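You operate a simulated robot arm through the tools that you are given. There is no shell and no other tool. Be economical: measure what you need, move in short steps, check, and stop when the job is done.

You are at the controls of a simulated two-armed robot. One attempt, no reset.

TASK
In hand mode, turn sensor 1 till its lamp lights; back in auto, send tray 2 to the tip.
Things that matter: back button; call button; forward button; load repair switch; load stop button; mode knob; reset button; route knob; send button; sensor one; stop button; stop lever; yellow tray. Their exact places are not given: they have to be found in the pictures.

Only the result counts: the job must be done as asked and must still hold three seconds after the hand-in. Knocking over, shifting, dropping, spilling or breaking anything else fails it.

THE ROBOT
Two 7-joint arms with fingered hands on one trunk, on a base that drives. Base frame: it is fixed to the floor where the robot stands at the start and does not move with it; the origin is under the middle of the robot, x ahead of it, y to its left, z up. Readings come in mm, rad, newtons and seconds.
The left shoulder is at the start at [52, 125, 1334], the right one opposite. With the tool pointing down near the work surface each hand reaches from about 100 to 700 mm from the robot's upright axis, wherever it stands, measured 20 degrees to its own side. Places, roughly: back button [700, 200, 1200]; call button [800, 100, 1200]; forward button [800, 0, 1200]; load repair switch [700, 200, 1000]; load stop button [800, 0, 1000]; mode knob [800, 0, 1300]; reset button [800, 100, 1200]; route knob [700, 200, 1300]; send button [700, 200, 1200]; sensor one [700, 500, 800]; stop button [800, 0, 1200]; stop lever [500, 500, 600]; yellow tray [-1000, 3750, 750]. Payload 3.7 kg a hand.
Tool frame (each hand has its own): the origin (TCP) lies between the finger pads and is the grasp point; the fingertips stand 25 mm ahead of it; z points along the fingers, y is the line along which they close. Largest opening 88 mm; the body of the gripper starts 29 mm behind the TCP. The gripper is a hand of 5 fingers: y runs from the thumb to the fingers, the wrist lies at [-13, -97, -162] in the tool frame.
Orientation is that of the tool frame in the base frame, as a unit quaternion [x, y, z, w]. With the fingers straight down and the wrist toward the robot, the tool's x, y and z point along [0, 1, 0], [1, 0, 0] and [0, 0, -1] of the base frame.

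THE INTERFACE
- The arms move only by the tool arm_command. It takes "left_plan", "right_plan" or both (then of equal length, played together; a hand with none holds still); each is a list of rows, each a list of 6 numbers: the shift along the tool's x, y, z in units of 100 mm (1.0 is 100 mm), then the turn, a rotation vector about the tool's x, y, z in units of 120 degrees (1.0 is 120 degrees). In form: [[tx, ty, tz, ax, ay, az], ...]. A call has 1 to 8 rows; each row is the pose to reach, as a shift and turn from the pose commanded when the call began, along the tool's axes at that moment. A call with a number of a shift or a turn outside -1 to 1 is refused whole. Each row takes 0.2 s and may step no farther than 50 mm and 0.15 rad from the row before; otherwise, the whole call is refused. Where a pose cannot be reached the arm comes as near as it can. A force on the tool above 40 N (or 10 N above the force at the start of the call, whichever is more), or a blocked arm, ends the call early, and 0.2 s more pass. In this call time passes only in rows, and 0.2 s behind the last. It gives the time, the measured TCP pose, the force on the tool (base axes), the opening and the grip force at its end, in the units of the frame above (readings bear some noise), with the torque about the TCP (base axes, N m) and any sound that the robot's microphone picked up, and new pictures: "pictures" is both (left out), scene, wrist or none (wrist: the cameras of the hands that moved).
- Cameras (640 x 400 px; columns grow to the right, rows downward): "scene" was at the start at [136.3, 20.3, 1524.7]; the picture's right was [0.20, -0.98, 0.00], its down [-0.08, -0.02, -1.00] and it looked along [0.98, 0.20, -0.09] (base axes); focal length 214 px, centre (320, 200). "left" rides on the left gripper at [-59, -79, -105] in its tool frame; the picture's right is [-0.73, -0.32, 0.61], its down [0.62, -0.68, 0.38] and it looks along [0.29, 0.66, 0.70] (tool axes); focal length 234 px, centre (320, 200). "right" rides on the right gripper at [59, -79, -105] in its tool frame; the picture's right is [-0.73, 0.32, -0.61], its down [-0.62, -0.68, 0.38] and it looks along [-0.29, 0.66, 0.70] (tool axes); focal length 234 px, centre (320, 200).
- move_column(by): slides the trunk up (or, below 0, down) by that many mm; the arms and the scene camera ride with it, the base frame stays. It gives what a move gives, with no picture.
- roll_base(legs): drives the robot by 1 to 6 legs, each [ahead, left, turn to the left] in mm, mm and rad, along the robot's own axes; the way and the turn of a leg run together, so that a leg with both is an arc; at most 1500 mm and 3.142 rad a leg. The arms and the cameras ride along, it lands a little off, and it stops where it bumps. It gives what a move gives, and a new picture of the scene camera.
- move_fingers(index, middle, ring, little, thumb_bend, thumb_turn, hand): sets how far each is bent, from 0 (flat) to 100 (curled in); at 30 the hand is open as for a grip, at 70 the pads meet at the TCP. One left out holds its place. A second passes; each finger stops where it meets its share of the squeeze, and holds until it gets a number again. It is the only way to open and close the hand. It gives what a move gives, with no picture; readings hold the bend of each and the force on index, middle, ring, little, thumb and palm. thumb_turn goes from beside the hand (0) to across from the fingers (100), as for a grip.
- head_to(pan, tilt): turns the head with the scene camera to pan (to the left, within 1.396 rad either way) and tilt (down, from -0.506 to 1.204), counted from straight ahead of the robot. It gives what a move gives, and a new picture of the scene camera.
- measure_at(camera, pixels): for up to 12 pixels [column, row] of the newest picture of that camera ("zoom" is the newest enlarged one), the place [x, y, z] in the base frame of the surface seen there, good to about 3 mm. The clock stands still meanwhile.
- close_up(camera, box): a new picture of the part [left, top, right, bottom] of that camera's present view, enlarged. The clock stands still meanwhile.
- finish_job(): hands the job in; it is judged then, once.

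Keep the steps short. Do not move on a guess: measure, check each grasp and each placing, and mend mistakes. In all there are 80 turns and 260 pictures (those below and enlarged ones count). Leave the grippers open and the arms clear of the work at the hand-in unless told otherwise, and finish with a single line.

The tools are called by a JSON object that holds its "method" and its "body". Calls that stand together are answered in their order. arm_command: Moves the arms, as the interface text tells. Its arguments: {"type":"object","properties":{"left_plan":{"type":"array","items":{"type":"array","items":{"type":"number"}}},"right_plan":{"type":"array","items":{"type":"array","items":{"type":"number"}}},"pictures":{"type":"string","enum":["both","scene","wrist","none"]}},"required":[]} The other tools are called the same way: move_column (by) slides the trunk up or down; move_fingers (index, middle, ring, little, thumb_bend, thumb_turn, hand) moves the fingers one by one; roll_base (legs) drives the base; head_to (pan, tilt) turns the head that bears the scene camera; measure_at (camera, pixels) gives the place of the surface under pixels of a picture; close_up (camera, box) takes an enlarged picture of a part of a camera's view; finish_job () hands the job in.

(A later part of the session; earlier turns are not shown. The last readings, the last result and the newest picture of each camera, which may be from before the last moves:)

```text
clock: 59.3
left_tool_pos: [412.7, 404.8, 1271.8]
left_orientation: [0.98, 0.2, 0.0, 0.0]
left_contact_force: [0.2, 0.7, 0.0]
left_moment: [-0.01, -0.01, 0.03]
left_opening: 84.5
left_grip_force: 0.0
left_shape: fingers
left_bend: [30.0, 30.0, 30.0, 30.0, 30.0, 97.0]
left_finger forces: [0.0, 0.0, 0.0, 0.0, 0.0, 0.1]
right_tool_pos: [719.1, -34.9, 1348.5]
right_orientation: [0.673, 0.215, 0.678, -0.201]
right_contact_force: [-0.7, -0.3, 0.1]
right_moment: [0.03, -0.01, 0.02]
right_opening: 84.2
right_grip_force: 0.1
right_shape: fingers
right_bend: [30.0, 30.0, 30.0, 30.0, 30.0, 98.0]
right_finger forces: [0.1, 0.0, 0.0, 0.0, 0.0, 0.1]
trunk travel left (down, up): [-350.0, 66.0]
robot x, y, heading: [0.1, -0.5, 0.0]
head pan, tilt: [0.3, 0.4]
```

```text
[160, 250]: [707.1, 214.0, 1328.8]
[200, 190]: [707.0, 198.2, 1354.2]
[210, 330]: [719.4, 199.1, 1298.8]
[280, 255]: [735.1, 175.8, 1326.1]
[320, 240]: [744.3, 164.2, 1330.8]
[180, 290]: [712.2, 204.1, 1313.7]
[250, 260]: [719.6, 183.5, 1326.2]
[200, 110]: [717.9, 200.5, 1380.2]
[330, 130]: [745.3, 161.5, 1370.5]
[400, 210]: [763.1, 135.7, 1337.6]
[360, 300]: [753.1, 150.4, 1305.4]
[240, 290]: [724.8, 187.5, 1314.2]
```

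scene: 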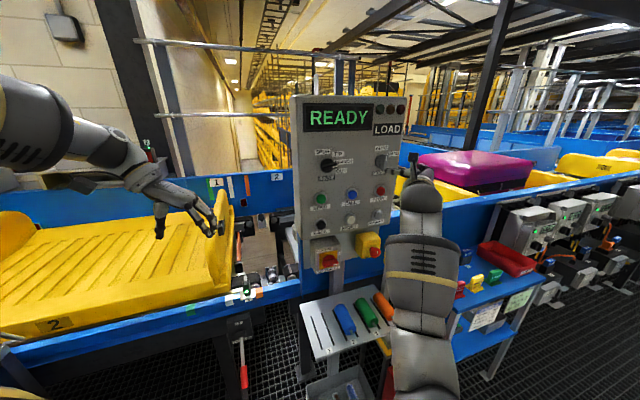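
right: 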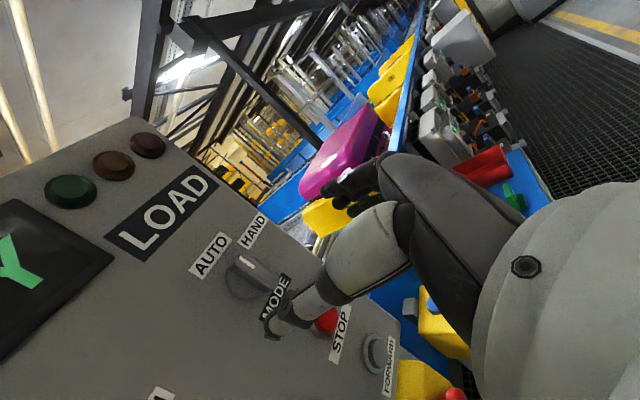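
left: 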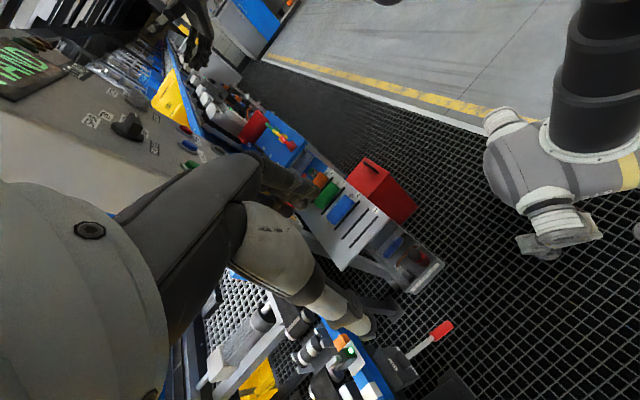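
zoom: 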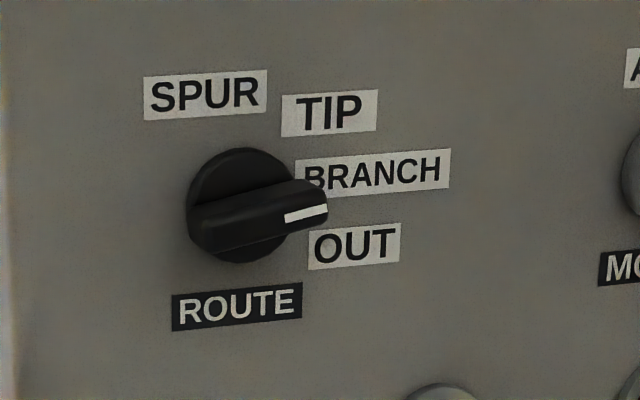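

{"method": "measure_at", "body": {"camera": "zoom", "pixels": [[205, 222], [240, 215], [280, 208], [320, 205], [318, 192], [280, 190], [200, 235], [240, 160], [190, 200]]}}

{"method": "close_up", "body": {"camera": "left", "box": [60, 90, 180, 170]}}

```text
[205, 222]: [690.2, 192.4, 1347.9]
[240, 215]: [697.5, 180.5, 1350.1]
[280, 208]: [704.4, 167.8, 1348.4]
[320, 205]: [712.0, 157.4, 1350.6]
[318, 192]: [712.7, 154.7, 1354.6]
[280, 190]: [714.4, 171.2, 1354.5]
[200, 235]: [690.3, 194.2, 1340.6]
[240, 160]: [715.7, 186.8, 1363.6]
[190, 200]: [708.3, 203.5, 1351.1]
```

```text
5.00 times, centred on (120, 130) of left
```

zoom: 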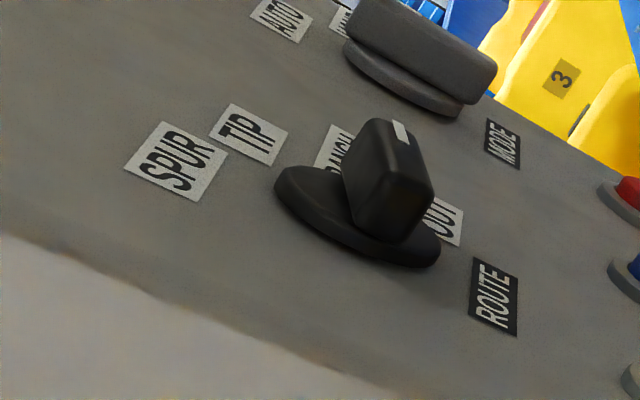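

Panel geometry: route bar centre u≈250, z≈1347.5, pointing 86° (BRANCH); TIP is ~45° position. I move to it and roll the hand so the fingers close across the horizontal bar.

{"method": "arm_command", "body": {"right_plan": [[0, -0.125, 0, 0, 0, 0.0625], [0, -0.25, 0, 0, 0, 0.125], [0, -0.375, 0, 0, 0, 0.1875], [0, -0.5, 0, 0, 0, 0.25], [0, -0.625, 0, 0, 0, 0.3125], [0, -0.75, 0, 0, 0, 0.375], [0, -0.875, 0, 0, 0, 0.4375], [0, -1.0, 0, 0, 0, 0.5]], "pictures": "none"}}

{"method": "arm_command", "body": {"right_plan": [[-0.18, -0.108, 0, 0, 0, 0.056], [-0.36, -0.217, 0, 0, 0, 0.112], [-0.54, -0.325, 0, 0, 0, 0.168], [-0.72, -0.433, 0, 0, 0, 0.225]], "pictures": "both"}}

```text
clock: 61.1
left_tool_pos: [412.8, 404.0, 1272.2]
left_orientation: [0.98, 0.2, -0.001, 0.0]
left_contact_force: [0.1, -0.4, -0.3]
left_moment: [0.02, 0.03, -0.02]
left_opening: 84.3
left_grip_force: 0.1
left_shape: fingers
left_bend: [30.0, 30.0, 30.0, 30.0, 30.0, 97.0]
left_finger forces: [0.0, 0.0, 0.1, 0.1, 0.0, 0.1]
right_tool_pos: [663.3, 50.3, 1346.3]
right_orientation: [0.692, -0.151, 0.484, -0.514]
right_contact_force: [-0.5, 0.4, 0.7]
right_moment: [0.01, 0.0, 0.01]
right_opening: 84.7
right_grip_force: 0.1
right_shape: fingers
right_bend: [30.0, 30.0, 30.0, 30.0, 30.0, 98.0]
right_finger forces: [0.0, 0.0, 0.1, 0.1, 0.0, 0.0]
trunk travel left (down, up): [-350.0, 66.0]
robot x, y, heading: [-1.1, 1.5, -0.004]
head pan, tilt: [0.3, 0.4]
```

```text
clock: 62.1
left_tool_pos: [412.1, 404.5, 1273.0]
left_orientation: [0.98, 0.201, 0.001, 0.0]
left_contact_force: [0.2, 0.2, -0.1]
left_moment: [0.02, 0.0, 0.04]
left_opening: 84.9
left_grip_force: 0.1
left_shape: fingers
left_bend: [30.0, 30.0, 30.0, 30.0, 30.0, 97.0]
left_finger forces: [0.0, 0.0, 0.1, 0.0, 0.0, 0.0]
right_tool_pos: [623.2, 101.0, 1340.3]
right_orientation: [0.637, -0.307, 0.351, -0.614]
right_contact_force: [0.8, 0.3, 0.1]
right_moment: [0.02, 0.01, 0.03]
right_opening: 84.7
right_grip_force: 0.0
right_shape: fingers
right_bend: [30.0, 30.0, 30.0, 30.0, 30.0, 98.0]
right_finger forces: [0.0, 0.0, 0.0, 0.0, 0.0, 0.0]
right hand out of reach, approached as far as the arm can: row 4
trunk travel left (down, up): [-350.0, 66.0]
robot x, y, heading: [1.3, 1.8, -0.001]
head pan, tilt: [0.3, 0.4]
```

scene: 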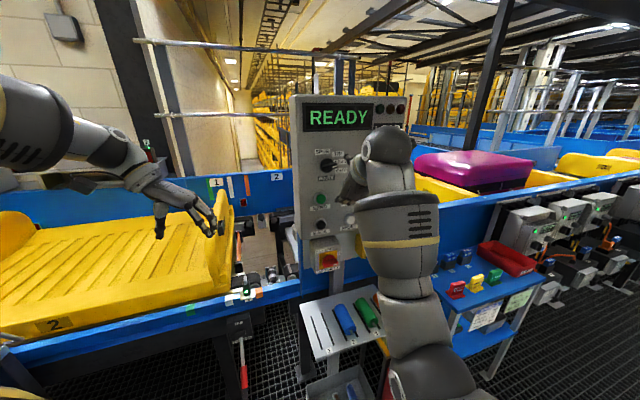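
right: 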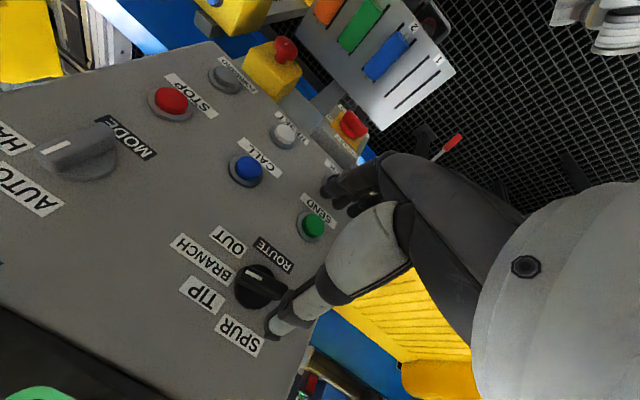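

Orientation is right; position is 17 mm right and 7 mm low. Advance 60 mm while correcting.

{"method": "arm_command", "body": {"right_plan": [[-0.06, -0.03, 0.2, 0, 0, 0], [-0.12, -0.05, 0.4, 0, 0, 0], [-0.17, -0.075, 0.6, 0, 0, 0]], "pictures": "both"}}

{"method": "close_up", "body": {"camera": "right", "box": [180, 160, 400, 340]}}

{"method": "close_up", "body": {"camera": "scene", "box": [290, 110, 450, 230]}}

```text
clock: 62.9
left_tool_pos: [412.7, 406.0, 1272.1]
left_orientation: [0.98, 0.2, 0.0, 0.0]
left_contact_force: [1.0, 0.1, -0.2]
left_moment: [0.0, 0.01, -0.03]
left_opening: 84.8
left_grip_force: 0.0
left_shape: fingers
left_bend: [30.0, 30.0, 30.0, 30.0, 30.0, 97.0]
left_finger forces: [0.0, 0.1, 0.0, 0.0, 0.1, 0.0]
right_tool_pos: [675.0, 122.4, 1342.9]
right_orientation: [0.638, -0.304, 0.352, -0.613]
right_contact_force: [-0.1, 0.7, -0.2]
right_moment: [-0.02, -0.01, -0.02]
right_opening: 84.6
right_grip_force: 0.2
right_shape: fingers
right_bend: [30.0, 30.0, 30.0, 30.0, 30.0, 98.0]
right_finger forces: [0.0, 0.1, 0.0, 0.0, 0.1, 0.1]
right hand out of reach, approached as far as the arm can: row 1, 2, 3
trunk travel left (down, up): [-350.0, 66.0]
robot x, y, heading: [0.1, 0.2, -0.001]
head pan, tilt: [0.3, 0.4]
```

scene: 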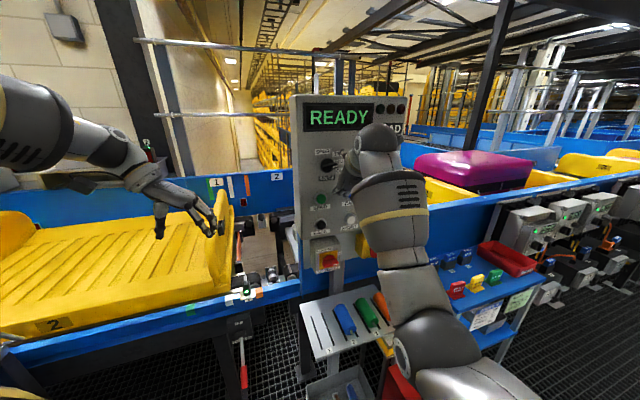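
right: 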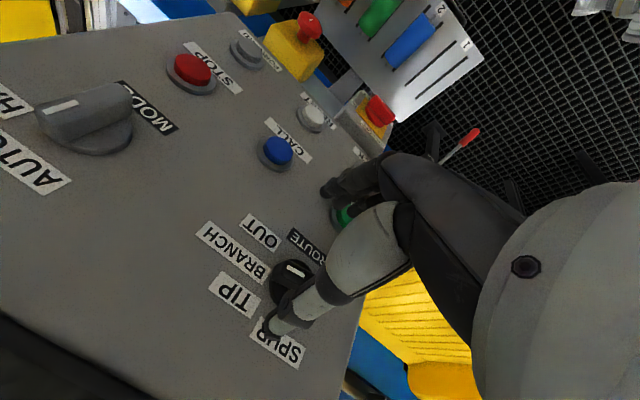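

```text
2.22 times, centred on (290, 250) of right
```

zoom: 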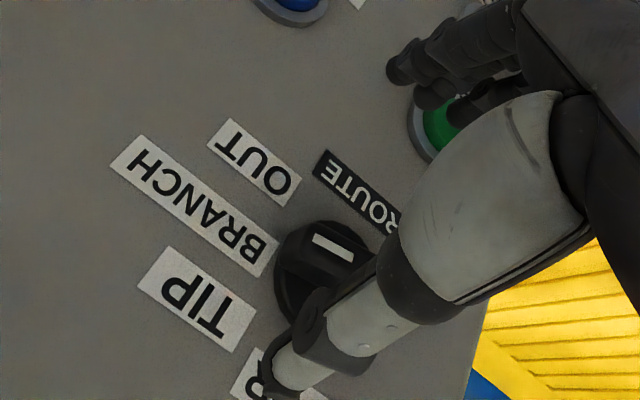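

```text
3.33 times, centred on (370, 170) of scene
```

zoom: 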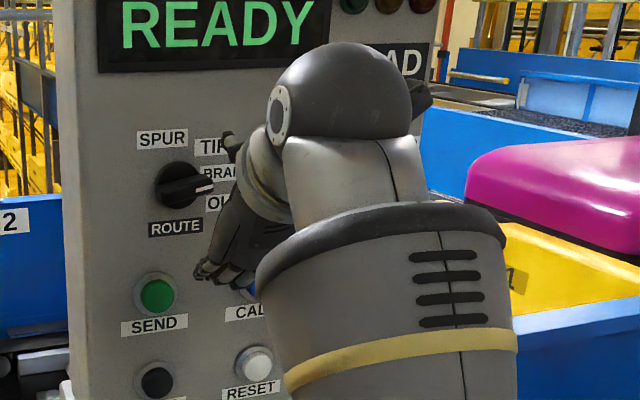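

The roll limits the right arm about 29 mm short on the left. I drive the base 80 mm leftward along the panel (parallel to it; the fingers have ~60 mm clearance).

{"method": "roll_base", "body": {"legs": [[-45, 66, 0]]}}

{"method": "close_up", "body": {"camera": "right", "box": [0, 0, 640, 400]}}

```text
clock: 64.1
left_tool_pos: [365.4, 471.1, 1272.2]
left_orientation: [0.98, 0.201, 0.0, 0.0]
left_contact_force: [0.7, 0.7, -0.4]
left_moment: [-0.01, 0.01, -0.01]
left_opening: 84.3
left_grip_force: 0.0
left_shape: fingers
left_bend: [30.0, 30.0, 30.0, 30.0, 30.0, 97.0]
left_finger forces: [0.0, 0.0, 0.1, 0.1, 0.0, 0.0]
right_tool_pos: [627.0, 189.8, 1341.0]
right_orientation: [0.639, -0.303, 0.35, -0.614]
right_contact_force: [0.8, 0.5, 0.2]
right_moment: [0.03, -0.04, -0.04]
right_opening: 84.5
right_grip_force: 0.0
right_shape: fingers
right_bend: [30.0, 30.0, 30.0, 30.0, 30.0, 98.0]
right_finger forces: [0.0, 0.1, 0.0, 0.0, 0.0, 0.0]
trunk travel left (down, up): [-350.0, 66.0]
robot x, y, heading: [-48.8, 64.8, -0.003]
head pan, tilt: [0.3, 0.4]
```

scene: 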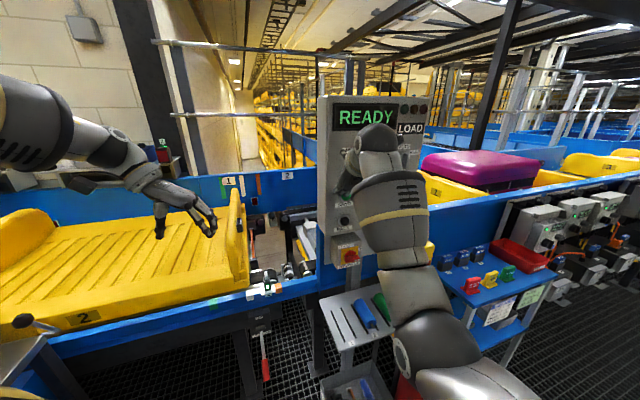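

```text
1.00 times, centred on (320, 200) of right (not enlarged: the box is as wide or as high as the picture)
```

zoom: 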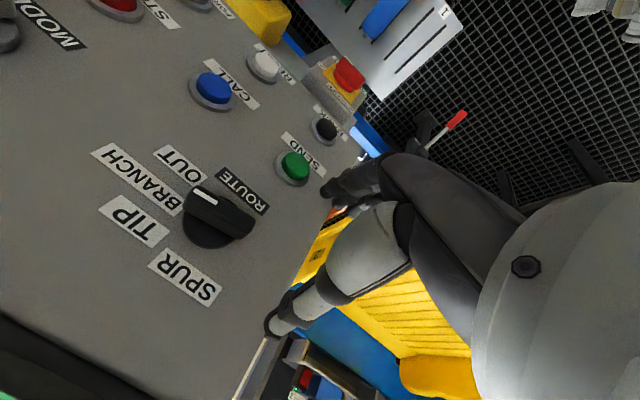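

Now shift 54 mm right and 6 mm up to centre on the route knob, staying off it.

{"method": "arm_command", "body": {"right_plan": [[0.27, -0.03, 0, 0, 0, 0], [0.54, -0.065, 0, 0, 0, 0]], "pictures": "wrist"}}

{"method": "measure_at", "body": {"camera": "right", "pixels": [[275, 255], [285, 265], [265, 250], [295, 270]]}}

{"method": "close_up", "body": {"camera": "right", "box": [200, 180, 400, 340]}}

```text
clock: 64.7
left_tool_pos: [366.6, 471.7, 1272.1]
left_orientation: [0.98, 0.201, 0.0, 0.0]
left_contact_force: [-0.5, 0.0, 0.0]
left_moment: [-0.04, 0.01, 0.0]
left_opening: 84.4
left_grip_force: 0.0
left_shape: fingers
left_bend: [30.0, 30.0, 30.0, 30.0, 30.0, 97.0]
left_finger forces: [0.1, 0.0, 0.0, 0.1, 0.1, 0.0]
right_tool_pos: [657.6, 145.1, 1353.1]
right_orientation: [0.639, -0.302, 0.35, -0.614]
right_contact_force: [-0.1, 0.3, 0.6]
right_moment: [-0.01, 0.0, 0.01]
right_opening: 84.6
right_grip_force: 0.0
right_shape: fingers
right_bend: [30.0, 30.0, 30.0, 30.0, 30.0, 98.0]
right_finger forces: [0.0, 0.1, 0.1, 0.0, 0.1, 0.0]
trunk travel left (down, up): [-350.0, 66.0]
robot x, y, heading: [-48.6, 66.0, -0.002]
head pan, tilt: [0.3, 0.4]
```

right: 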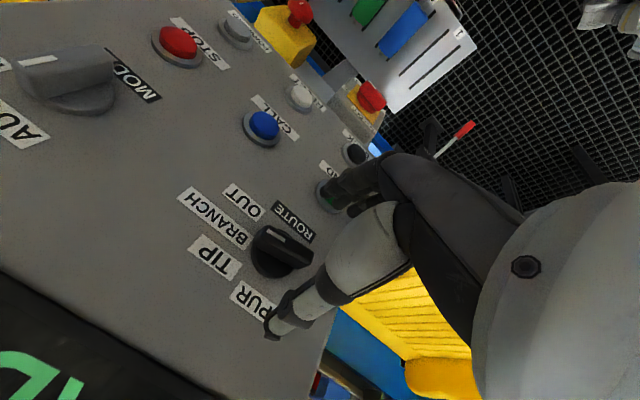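

```text
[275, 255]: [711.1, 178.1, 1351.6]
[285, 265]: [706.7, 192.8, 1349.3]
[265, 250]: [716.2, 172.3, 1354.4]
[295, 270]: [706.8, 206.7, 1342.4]
```

```text
2.50 times, centred on (300, 260) of right
```

zoom: 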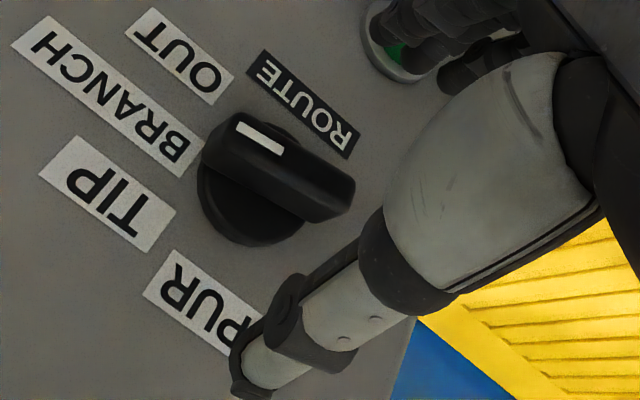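

Centred. Advance 50 mm with a 5 mm drop, then close.

{"method": "arm_command", "body": {"right_plan": [[0, 0.03, 0.25, 0, 0, 0], [0, 0.055, 0.5, 0, 0, 0]], "pictures": "wrist"}}

{"method": "move_fingers", "body": {"hand": "right", "index": 70, "middle": 70, "ring": 66, "little": 60, "thumb_bend": 70}}

{"method": "close_up", "body": {"camera": "right", "box": [200, 140, 420, 340]}}

```text
clock: 65.3
left_tool_pos: [365.3, 470.1, 1271.4]
left_orientation: [0.98, 0.201, 0.0, 0.0]
left_contact_force: [0.0, -0.5, -0.5]
left_moment: [0.01, -0.02, 0.01]
left_opening: 84.5
left_grip_force: 0.0
left_shape: fingers
left_bend: [30.0, 30.0, 30.0, 30.0, 30.0, 97.0]
left_finger forces: [0.0, 0.1, 0.1, 0.1, 0.0, 0.1]
right_tool_pos: [698.7, 172.5, 1346.2]
right_orientation: [0.639, -0.303, 0.351, -0.614]
right_contact_force: [0.1, -0.2, -0.1]
right_moment: [-0.04, -0.01, 0.01]
right_opening: 84.4
right_grip_force: 0.0
right_shape: fingers
right_bend: [30.0, 30.0, 30.0, 30.0, 30.0, 98.0]
right_finger forces: [0.1, 0.0, 0.0, 0.1, 0.2, 0.1]
trunk travel left (down, up): [-350.0, 66.0]
robot x, y, heading: [-48.4, 65.7, 0.001]
head pan, tilt: [0.3, 0.4]
```

right: 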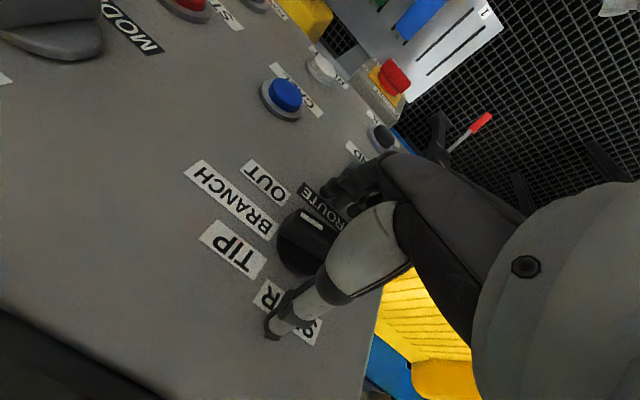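

```text
clock: 66.3
left_tool_pos: [365.2, 469.6, 1271.8]
left_orientation: [0.98, 0.201, 0.001, -0.001]
left_contact_force: [-0.9, 0.0, 0.8]
left_moment: [0.02, 0.01, 0.01]
left_opening: 84.6
left_grip_force: 0.1
left_shape: fingers
left_bend: [30.0, 30.0, 30.0, 30.0, 30.0, 97.0]
left_finger forces: [0.1, 0.1, 0.0, 0.0, 0.0, 0.1]
right_tool_pos: [698.0, 170.5, 1344.9]
right_orientation: [0.64, -0.306, 0.349, -0.613]
right_contact_force: [-14.2, -9.8, -14.9]
right_moment: [-0.43, 0.44, 0.05]
right_opening: 30.0
right_grip_force: 20.6
right_shape: fingers
right_bend: [56.0, 58.0, 64.0, 60.0, 58.0, 97.0]
right_finger forces: [9.4, 21.2, 1.6, 0.1, 8.7, 0.0]
trunk travel left (down, up): [-350.0, 66.0]
robot x, y, heading: [-48.4, 62.9, 0.006]
head pan, tilt: [0.3, 0.4]
```

```text
2.00 times, centred on (310, 240) of right
```

zoom: 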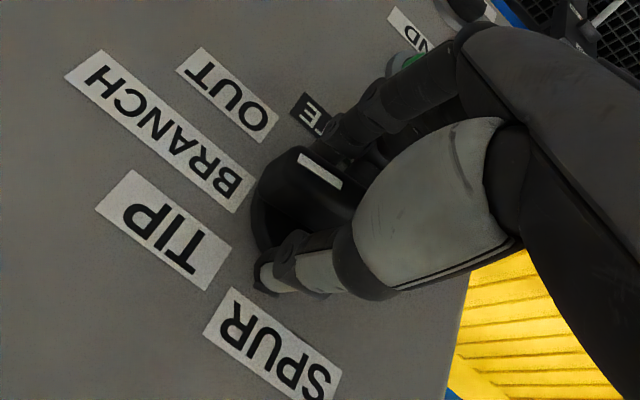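

Gripped. Turn counter-clockwise ~42° toward TIP.

{"method": "arm_command", "body": {"right_plan": [[0, 0, 0, 0, 0, -0.06], [0, 0, 0, 0, 0, -0.12], [0, 0, 0, 0, 0, -0.18], [0, 0, 0, 0, 0, -0.24], [0, 0, 0, 0, 0, -0.3], [0, 0, 0, 0, 0, -0.35]], "pictures": "both"}}

{"method": "close_up", "body": {"camera": "right", "box": [200, 140, 420, 340]}}

```text
clock: 67.7
left_tool_pos: [364.6, 469.0, 1273.0]
left_orientation: [0.979, 0.202, 0.001, 0.0]
left_contact_force: [-0.3, 0.6, -0.6]
left_moment: [0.0, 0.01, 0.01]
left_opening: 84.4
left_grip_force: 0.1
left_shape: fingers
left_bend: [30.0, 30.0, 30.0, 30.0, 30.0, 97.0]
left_finger forces: [0.1, 0.0, 0.0, 0.0, 0.0, 0.0]
right_tool_pos: [699.0, 170.1, 1344.6]
right_orientation: [0.706, -0.056, 0.548, -0.445]
right_contact_force: [-14.7, -10.6, -15.4]
right_moment: [-0.33, 0.47, -0.07]
right_opening: 30.1
right_grip_force: 21.4
right_shape: fingers
right_bend: [55.0, 58.0, 64.0, 60.0, 59.0, 97.0]
right_finger forces: [8.3, 23.1, 1.3, 0.0, 10.2, 0.1]
trunk travel left (down, up): [-350.0, 66.0]
robot x, y, heading: [-48.6, 64.5, -0.001]
head pan, tilt: [0.3, 0.4]
```

scene: 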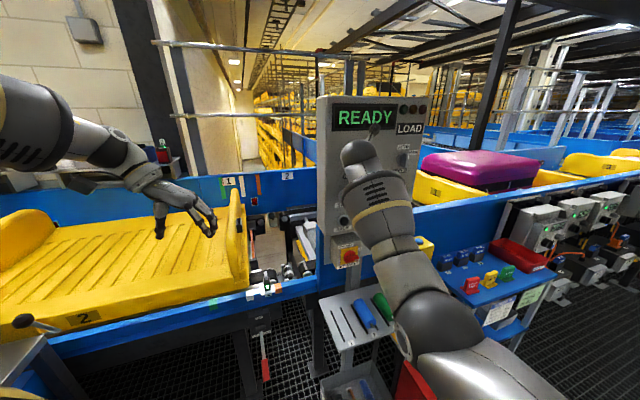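
right: 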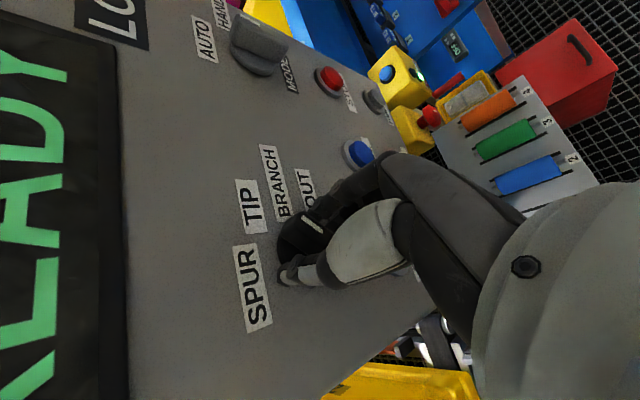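

```text
2.00 times, centred on (310, 240) of right
```

zoom: 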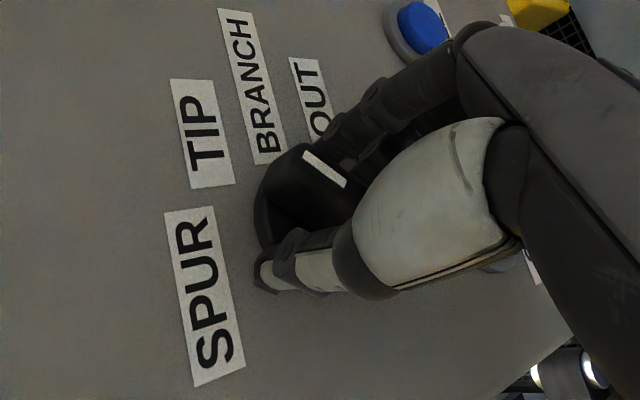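

Pointer aims at TIP. Release and back out to verify.

{"method": "move_fingers", "body": {"hand": "right", "index": 30, "middle": 30, "ring": 30, "little": 30, "thumb_bend": 30}}

{"method": "arm_command", "body": {"right_plan": [[0, 0, -0.25, 0, 0, 0], [0, 0, -0.5, 0, 0, 0], [0, 0, -0.75, 0, 0, 0], [0, 0, -1.0, 0, 0, 0]], "pictures": "both"}}

{"method": "close_up", "body": {"camera": "right", "box": [180, 140, 380, 300]}}

```text
clock: 68.7
left_tool_pos: [366.2, 471.8, 1272.2]
left_orientation: [0.98, 0.201, 0.0, 0.001]
left_contact_force: [0.6, -1.2, 0.7]
left_moment: [0.0, -0.03, 0.0]
left_opening: 84.5
left_grip_force: 0.1
left_shape: fingers
left_bend: [30.0, 30.0, 30.0, 30.0, 30.0, 97.0]
left_finger forces: [0.1, 0.0, 0.0, 0.1, 0.1, 0.0]
right_tool_pos: [698.5, 172.6, 1347.5]
right_orientation: [0.705, -0.054, 0.547, -0.447]
right_contact_force: [-0.6, -0.2, -0.4]
right_moment: [0.02, 0.0, 0.0]
right_opening: 84.5
right_grip_force: 0.1
right_shape: fingers
right_bend: [30.0, 30.0, 30.0, 30.0, 30.0, 97.0]
right_finger forces: [0.0, 0.0, 0.0, 0.0, 0.0, 0.0]
trunk travel left (down, up): [-350.0, 66.0]
robot x, y, heading: [-49.4, 65.8, -0.004]
head pan, tilt: [0.3, 0.4]
```

```text
clock: 69.7
left_tool_pos: [365.9, 470.3, 1271.8]
left_orientation: [0.98, 0.201, 0.0, 0.001]
left_contact_force: [-0.5, 0.0, -0.6]
left_moment: [-0.01, 0.05, 0.02]
left_opening: 84.8
left_grip_force: 0.1
left_shape: fingers
left_bend: [30.0, 30.0, 30.0, 30.0, 30.0, 97.0]
left_finger forces: [0.1, 0.0, 0.1, 0.0, 0.0, 0.0]
right_tool_pos: [616.9, 114.2, 1346.5]
right_orientation: [0.705, -0.056, 0.548, -0.447]
right_contact_force: [0.4, -0.1, 0.3]
right_moment: [-0.01, -0.04, -0.01]
right_opening: 84.6
right_grip_force: 0.0
right_shape: fingers
right_bend: [30.0, 30.0, 30.0, 30.0, 30.0, 97.0]
right_finger forces: [0.0, 0.1, 0.1, 0.0, 0.0, 0.0]
trunk travel left (down, up): [-350.0, 66.0]
robot x, y, heading: [-48.4, 65.0, 0.003]
head pan, tilt: [0.3, 0.4]
```

scene: 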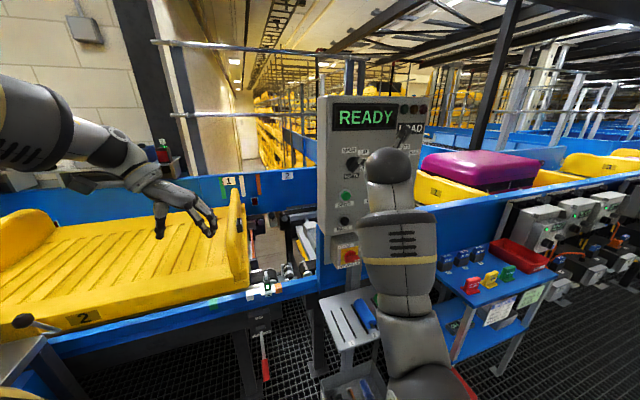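
right: 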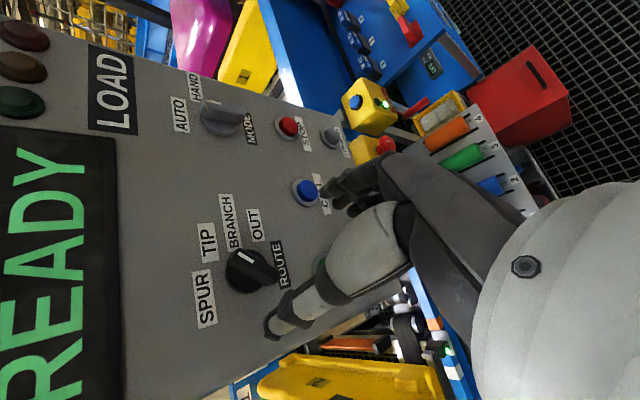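

```text
2.50 times, centred on (280, 220) of right
```

zoom: 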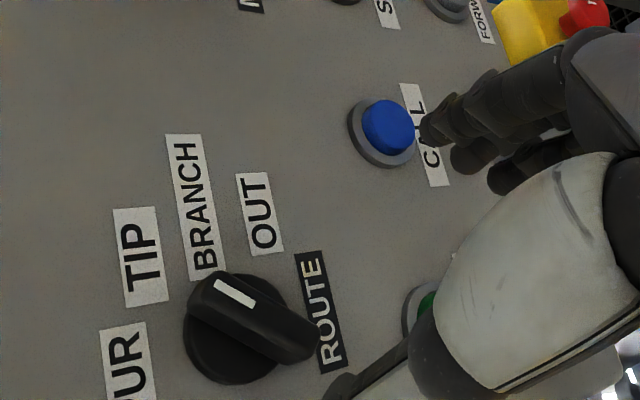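

{"method": "measure_at", "body": {"camera": "zoom", "pixels": [[215, 285], [250, 305], [300, 335], [228, 340], [140, 258], [195, 205], [260, 215], [120, 365], [205, 300]]}}

{"method": "close_up", "body": {"camera": "scene", "box": [325, 130, 405, 210]}}

```text
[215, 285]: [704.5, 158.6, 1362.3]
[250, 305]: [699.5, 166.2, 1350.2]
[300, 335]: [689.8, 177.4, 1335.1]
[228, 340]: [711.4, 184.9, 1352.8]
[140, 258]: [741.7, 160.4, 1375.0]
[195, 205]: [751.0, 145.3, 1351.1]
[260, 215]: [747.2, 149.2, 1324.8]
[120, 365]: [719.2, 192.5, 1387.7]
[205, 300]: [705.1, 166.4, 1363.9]
```

```text
5.00 times, centred on (365, 170) of scene
```

zoom: 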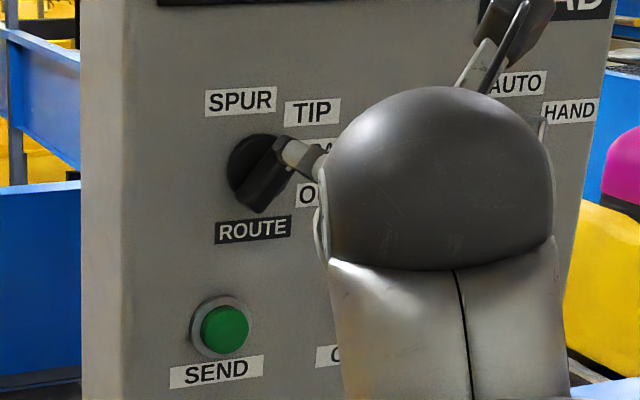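

Route bar measures 41°, pointing at TIP. Now the SEND button: front at [702,199,1249]. Move the hand in front of it, then close the fingers to a beak.

{"method": "arm_command", "body": {"right_plan": [[-0.29, 0.17, 0, 0, 0, 0], [-0.58, 0.34, 0, 0, 0, 0], [-0.86, 0.511, 0, 0, 0, 0]], "pictures": "none"}}

{"method": "move_fingers", "body": {"hand": "right", "index": 70, "middle": 70, "ring": 70, "little": 90, "thumb_bend": 66}}

{"method": "close_up", "body": {"camera": "right", "box": [0, 0, 640, 400]}}

{"method": "close_up", "body": {"camera": "scene", "box": [310, 100, 450, 260]}}

```text
clock: 70.5
left_tool_pos: [365.3, 471.4, 1271.6]
left_orientation: [0.979, 0.202, -0.001, 0.0]
left_contact_force: [0.4, 0.2, -0.5]
left_moment: [-0.03, -0.03, 0.01]
left_opening: 84.3
left_grip_force: 0.1
left_shape: fingers
left_bend: [30.0, 30.0, 30.0, 30.0, 30.0, 97.0]
left_finger forces: [0.0, 0.0, 0.0, 0.0, 0.0, 0.0]
right_tool_pos: [602.7, 134.6, 1250.7]
right_orientation: [0.705, -0.054, 0.547, -0.447]
right_contact_force: [0.1, -0.8, 1.1]
right_moment: [0.01, -0.03, 0.03]
right_opening: 84.4
right_grip_force: 0.0
right_shape: fingers
right_bend: [30.0, 30.0, 30.0, 30.0, 30.0, 97.0]
right_finger forces: [0.0, 0.1, 0.0, 0.0, 0.0, 0.0]
trunk travel left (down, up): [-350.0, 66.0]
robot x, y, heading: [-46.5, 65.1, 0.001]
head pan, tilt: [0.3, 0.4]
```

```text
clock: 71.5
left_tool_pos: [365.3, 471.6, 1272.6]
left_orientation: [0.98, 0.201, 0.0, -0.001]
left_contact_force: [0.2, 1.0, 0.3]
left_moment: [0.02, 0.01, 0.0]
left_opening: 84.5
left_grip_force: 0.0
left_shape: fingers
left_bend: [30.0, 30.0, 30.0, 30.0, 30.0, 97.0]
left_finger forces: [0.1, 0.1, 0.0, 0.0, 0.1, 0.0]
right_tool_pos: [604.1, 134.1, 1249.4]
right_orientation: [0.705, -0.055, 0.547, -0.448]
right_contact_force: [0.0, -0.5, -0.3]
right_moment: [0.0, -0.02, 0.01]
right_opening: 2.9
right_grip_force: 0.1
right_shape: fingers
right_bend: [70.0, 70.0, 70.0, 90.0, 66.0, 97.0]
right_finger forces: [0.0, 0.0, 0.0, 0.0, 0.1, 0.1]
trunk travel left (down, up): [-350.0, 66.0]
robot x, y, heading: [-47.0, 65.3, 0.001]
head pan, tilt: [0.3, 0.4]
```

```text
1.00 times, centred on (320, 200) of right (not enlarged: the box is as wide or as high as the picture)
```

zoom: 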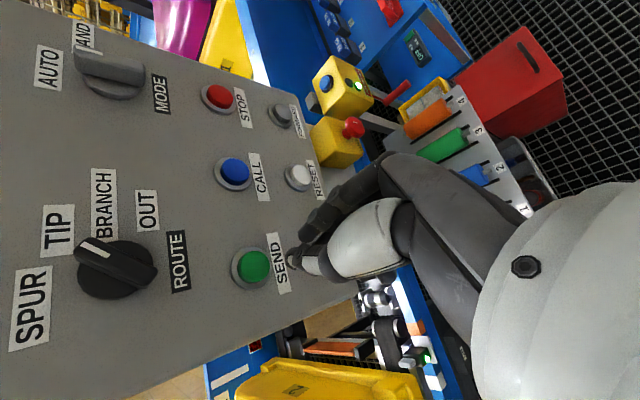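

```text
2.50 times, centred on (380, 180) of scene
```

zoom: 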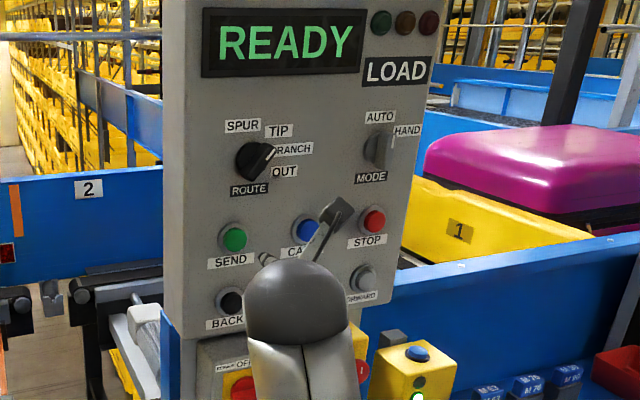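

{"method": "measure_at", "body": {"camera": "zoom", "pixels": [[235, 238], [228, 240], [304, 230], [230, 302]]}}

{"method": "arm_command", "body": {"right_plan": [[0, 0, 0.25, 0, 0, 0], [0, 0, 0.5, 0, 0, 0], [0, 0, 0.75, 0, 0, 0]], "pictures": "both"}}

{"method": "close_up", "body": {"camera": "right", "box": [220, 160, 400, 320]}}

{"method": "close_up", "body": {"camera": "scene", "box": [320, 140, 420, 240]}}

```text
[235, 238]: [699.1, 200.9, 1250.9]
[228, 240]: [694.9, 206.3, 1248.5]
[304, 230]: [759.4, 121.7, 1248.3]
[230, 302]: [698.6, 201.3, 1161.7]
```

```text
clock: 72.3
left_tool_pos: [366.2, 470.9, 1271.9]
left_orientation: [0.98, 0.201, 0.0, 0.0]
left_contact_force: [0.0, 0.3, 0.1]
left_moment: [-0.02, 0.02, 0.0]
left_opening: 84.6
left_grip_force: 0.0
left_shape: fingers
left_bend: [30.0, 30.0, 30.0, 30.0, 30.0, 97.0]
left_finger forces: [0.0, 0.0, 0.0, 0.0, 0.0, 0.0]
right_tool_pos: [667.1, 178.3, 1248.4]
right_orientation: [0.705, -0.055, 0.548, -0.447]
right_contact_force: [0.6, 0.7, 0.2]
right_moment: [0.01, -0.01, -0.02]
right_opening: 3.2
right_grip_force: 0.0
right_shape: fingers
right_bend: [70.0, 70.0, 70.0, 90.0, 66.0, 97.0]
right_finger forces: [0.0, 0.1, 0.0, 0.0, 0.0, 0.0]
trunk travel left (down, up): [-350.0, 66.0]
robot x, y, heading: [-47.5, 65.0, 0.002]
head pan, tilt: [0.3, 0.4]
```

scene: 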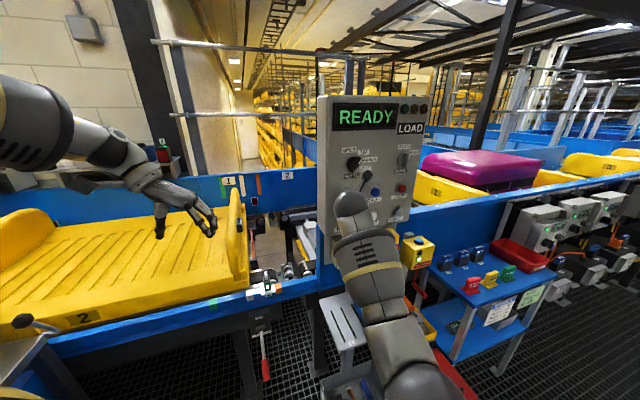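
right: 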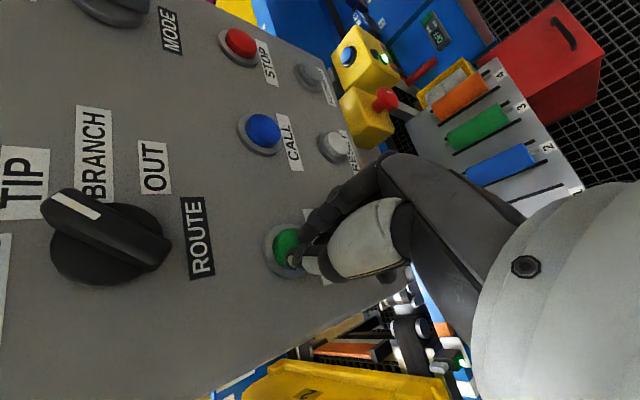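

```text
2.50 times, centred on (310, 240) of right
```

zoom: 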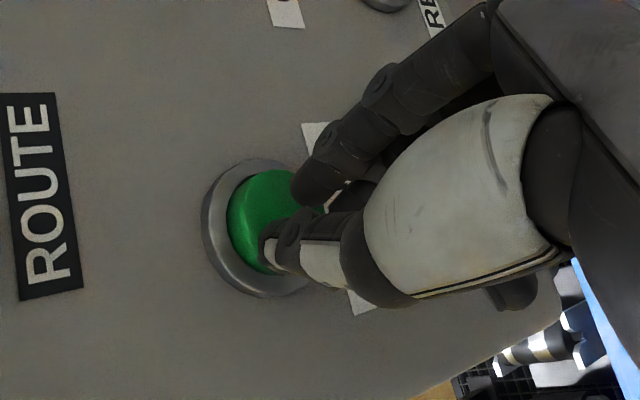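

```text
4.00 times, centred on (370, 190) of scene
```

zoom: 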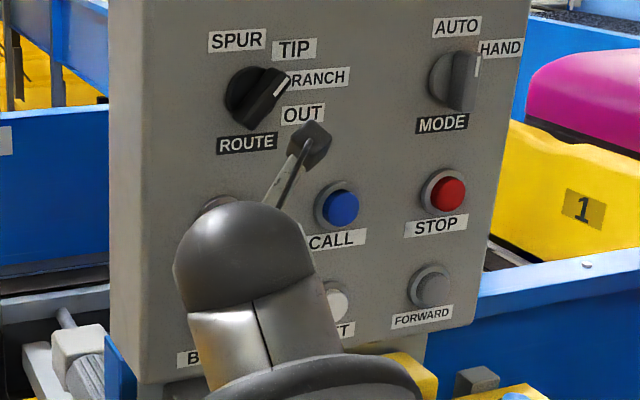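

Fingertips are ~15 mm in front of SEND, centred. Press and withdraw.

{"method": "arm_command", "body": {"right_plan": [[0, 0, 0.12, 0, 0, 0], [0, 0, 0.19, 0, 0, 0], [0, 0, 0.25, 0, 0, 0], [0, 0, 0.25, 0, 0, 0], [0, 0, 0.1, 0, 0, 0], [0, 0, -0.3, 0, 0, 0]], "pictures": "both"}}

```text
clock: 73.7
left_tool_pos: [365.3, 471.1, 1273.0]
left_orientation: [0.98, 0.201, 0.001, 0.0]
left_contact_force: [-0.7, 0.3, 0.7]
left_moment: [0.04, -0.03, 0.01]
left_opening: 84.5
left_grip_force: 0.1
left_shape: fingers
left_bend: [30.0, 30.0, 30.0, 30.0, 30.0, 97.0]
left_finger forces: [0.0, 0.0, 0.0, 0.1, 0.0, 0.1]
right_tool_pos: [639.7, 159.5, 1250.2]
right_orientation: [0.704, -0.054, 0.549, -0.447]
right_contact_force: [0.4, 0.0, 0.7]
right_moment: [-0.02, -0.01, 0.0]
right_opening: 3.1
right_grip_force: 0.0
right_shape: fingers
right_bend: [70.0, 70.0, 70.0, 90.0, 66.0, 98.0]
right_finger forces: [0.1, 0.1, 0.0, 0.0, 0.0, 0.1]
trunk travel left (down, up): [-350.0, 66.0]
robot x, y, heading: [-49.1, 62.8, 0.002]
head pan, tilt: [0.3, 0.4]
heard: click
```

scene: 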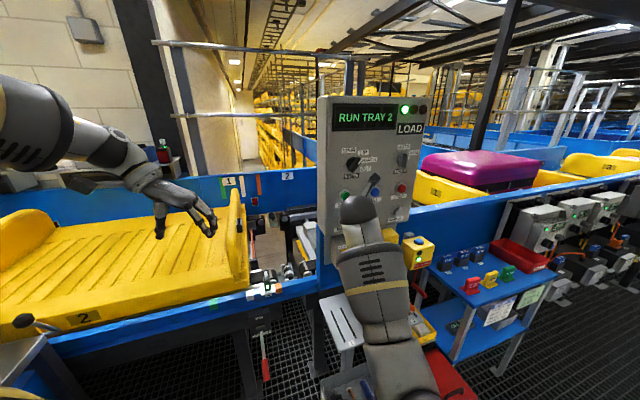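
right: 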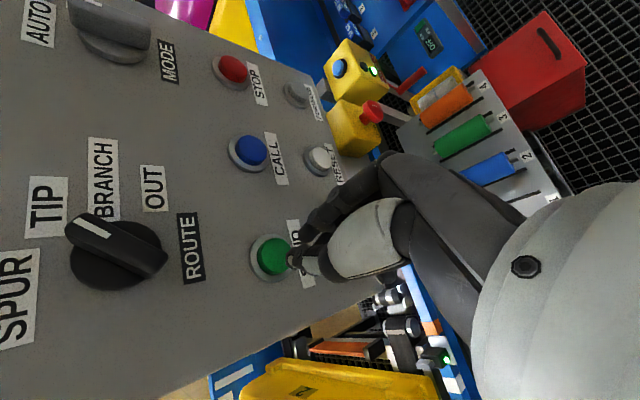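

Click heard; display "RUN TRAY 2" and green lamp on. Withdraw the hand and watch the tray.

{"method": "arm_command", "body": {"right_plan": [[0, 0, -0.2, 0, 0, 0], [0, 0, -0.4, 0, 0, 0], [0, 0, -0.6, 0, 0, 0], [0, 0, -0.7, 0, 0, 0], [0, 0, -0.8, 0, 0, 0]], "pictures": "scene"}}

{"method": "move_fingers", "body": {"hand": "right", "index": 30, "middle": 30, "ring": 30, "little": 30, "thumb_bend": 30}}

{"method": "head_to", "body": {"pan": 0.35, "tilt": 0.35}}

```text
clock: 74.9
left_tool_pos: [365.8, 469.9, 1271.0]
left_orientation: [0.98, 0.2, 0.001, 0.0]
left_contact_force: [0.1, -0.6, -0.1]
left_moment: [-0.03, 0.02, 0.03]
left_opening: 84.9
left_grip_force: 0.0
left_shape: fingers
left_bend: [30.0, 30.0, 30.0, 30.0, 30.0, 97.0]
left_finger forces: [0.0, 0.0, 0.0, 0.0, 0.0, 0.1]
right_tool_pos: [575.2, 114.1, 1248.6]
right_orientation: [0.705, -0.055, 0.548, -0.447]
right_contact_force: [-0.6, 0.3, 0.1]
right_moment: [0.0, -0.04, 0.02]
right_opening: 2.9
right_grip_force: 0.1
right_shape: fingers
right_bend: [70.0, 70.0, 70.0, 90.0, 66.0, 98.0]
right_finger forces: [0.0, 0.1, 0.0, 0.0, 0.0, 0.0]
trunk travel left (down, up): [-350.0, 66.0]
robot x, y, heading: [-48.8, 65.9, 0.001]
head pan, tilt: [0.3, 0.4]
```

scene: 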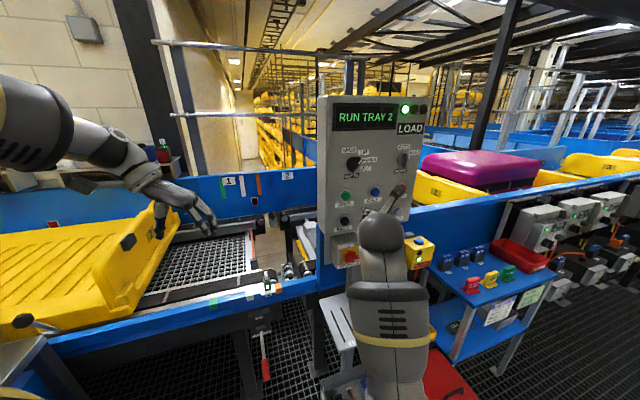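

```text
clock: 75.9
left_tool_pos: [365.4, 471.0, 1271.7]
left_orientation: [0.98, 0.201, 0.0, 0.0]
left_contact_force: [0.1, -0.3, -0.7]
left_moment: [-0.02, 0.01, -0.01]
left_opening: 84.6
left_grip_force: 0.1
left_shape: fingers
left_bend: [30.0, 30.0, 30.0, 30.0, 30.0, 97.0]
left_finger forces: [0.0, 0.0, 0.0, 0.1, 0.0, 0.1]
right_tool_pos: [575.0, 115.1, 1249.1]
right_orientation: [0.705, -0.055, 0.547, -0.447]
right_contact_force: [-0.7, 0.3, 0.6]
right_moment: [-0.04, 0.01, 0.03]
right_opening: 84.6
right_grip_force: 0.0
right_shape: fingers
right_bend: [30.0, 30.0, 30.0, 30.0, 30.0, 98.0]
right_finger forces: [0.0, 0.0, 0.1, 0.0, 0.0, 0.0]
trunk travel left (down, up): [-350.0, 66.0]
robot x, y, heading: [-49.3, 66.0, 0.0]
head pan, tilt: [0.3, 0.4]
```

```text
clock: 76.5
left_tool_pos: [365.4, 470.9, 1271.8]
left_orientation: [0.98, 0.201, 0.0, 0.001]
left_contact_force: [0.4, -0.2, -0.4]
left_moment: [0.03, -0.04, -0.04]
left_opening: 84.5
left_grip_force: 0.1
left_shape: fingers
left_bend: [30.0, 30.0, 30.0, 30.0, 30.0, 97.0]
left_finger forces: [0.0, 0.0, 0.0, 0.1, 0.0, 0.1]
right_tool_pos: [575.3, 115.2, 1249.5]
right_orientation: [0.705, -0.055, 0.548, -0.447]
right_contact_force: [0.0, -0.1, -0.8]
right_moment: [0.02, 0.02, -0.03]
right_opening: 84.5
right_grip_force: 0.1
right_shape: fingers
right_bend: [30.0, 30.0, 30.0, 30.0, 30.0, 98.0]
right_finger forces: [0.0, 0.0, 0.1, 0.0, 0.1, 0.0]
trunk travel left (down, up): [-350.0, 66.0]
robot x, y, heading: [-49.3, 65.1, 0.0]
head pan, tilt: [0.351, 0.351]
```

scene: 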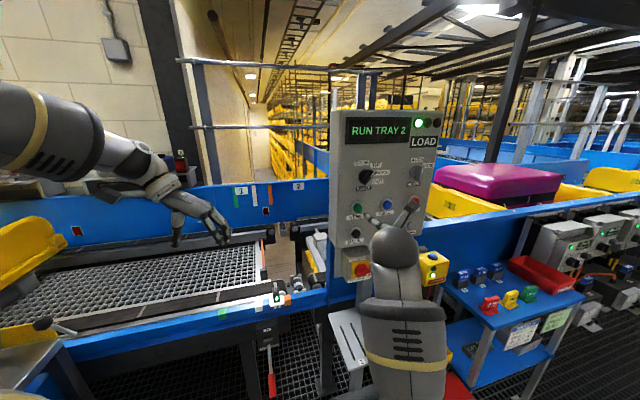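

The tray runs to the left. Turn the head left to follow it toward the tip.

{"method": "head_to", "body": {"pan": 1.3, "tilt": 0.25}}

{"method": "arm_command", "body": {"right_plan": [[0, 0, -0.05, 0, 0, 0], [0, 0, -0.1, 0, 0, 0], [0, 0, -0.15, 0, 0, 0], [0, 0, -0.2, 0, 0, 0], [0, 0, -0.2, 0, 0, 0], [0, 0, -0.2, 0, 0, 0], [0, 0, -0.2, 0, 0, 0], [0, 0, -0.2, 0, 0, 0]], "pictures": "scene"}}

```text
clock: 77.8
left_tool_pos: [365.9, 470.7, 1272.6]
left_orientation: [0.98, 0.201, 0.0, 0.0]
left_contact_force: [-1.0, 0.0, 0.0]
left_moment: [0.01, -0.01, -0.01]
left_opening: 84.2
left_grip_force: 0.0
left_shape: fingers
left_bend: [30.0, 30.0, 30.0, 30.0, 30.0, 97.0]
left_finger forces: [0.0, 0.0, 0.0, 0.1, 0.1, 0.1]
right_tool_pos: [575.0, 114.9, 1249.6]
right_orientation: [0.705, -0.055, 0.548, -0.447]
right_contact_force: [-0.1, 0.0, -0.1]
right_moment: [0.0, 0.02, 0.01]
right_opening: 84.2
right_grip_force: 0.1
right_shape: fingers
right_bend: [30.0, 30.0, 30.0, 30.0, 30.0, 98.0]
right_finger forces: [0.1, 0.1, 0.0, 0.0, 0.0, 0.0]
trunk travel left (down, up): [-350.0, 66.0]
robot x, y, heading: [-47.1, 66.7, -0.005]
head pan, tilt: [1.3, 0.25]
```

scene: 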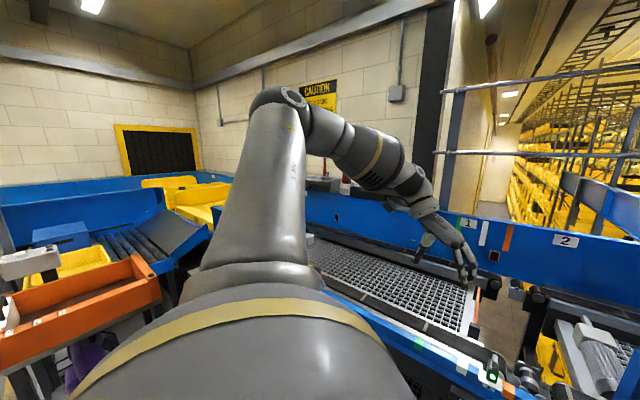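

```text
clock: 79.6
left_tool_pos: [365.1, 470.9, 1272.2]
left_orientation: [0.98, 0.2, 0.0, 0.0]
left_contact_force: [0.3, 0.0, -0.5]
left_moment: [0.03, 0.0, -0.04]
left_opening: 84.3
left_grip_force: 0.1
left_shape: fingers
left_bend: [30.0, 30.0, 30.0, 30.0, 30.0, 97.0]
left_finger forces: [0.0, 0.1, 0.1, 0.0, 0.0, 0.1]
right_tool_pos: [559.0, 103.1, 1248.7]
right_orientation: [0.705, -0.054, 0.548, -0.447]
right_contact_force: [-0.1, -0.1, 0.0]
right_moment: [0.0, -0.01, -0.02]
right_opening: 84.4
right_grip_force: 0.0
right_shape: fingers
right_bend: [30.0, 30.0, 30.0, 30.0, 30.0, 98.0]
right_finger forces: [0.1, 0.0, 0.0, 0.1, 0.1, 0.1]
trunk travel left (down, up): [-350.0, 66.0]
robot x, y, heading: [-48.2, 64.7, 0.001]
head pan, tilt: [1.3, 0.25]
```

scene: 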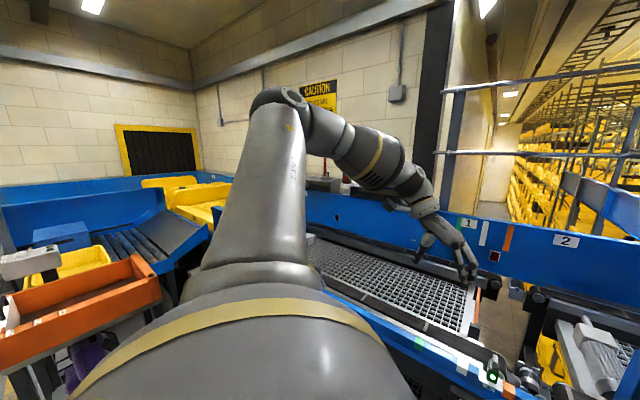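

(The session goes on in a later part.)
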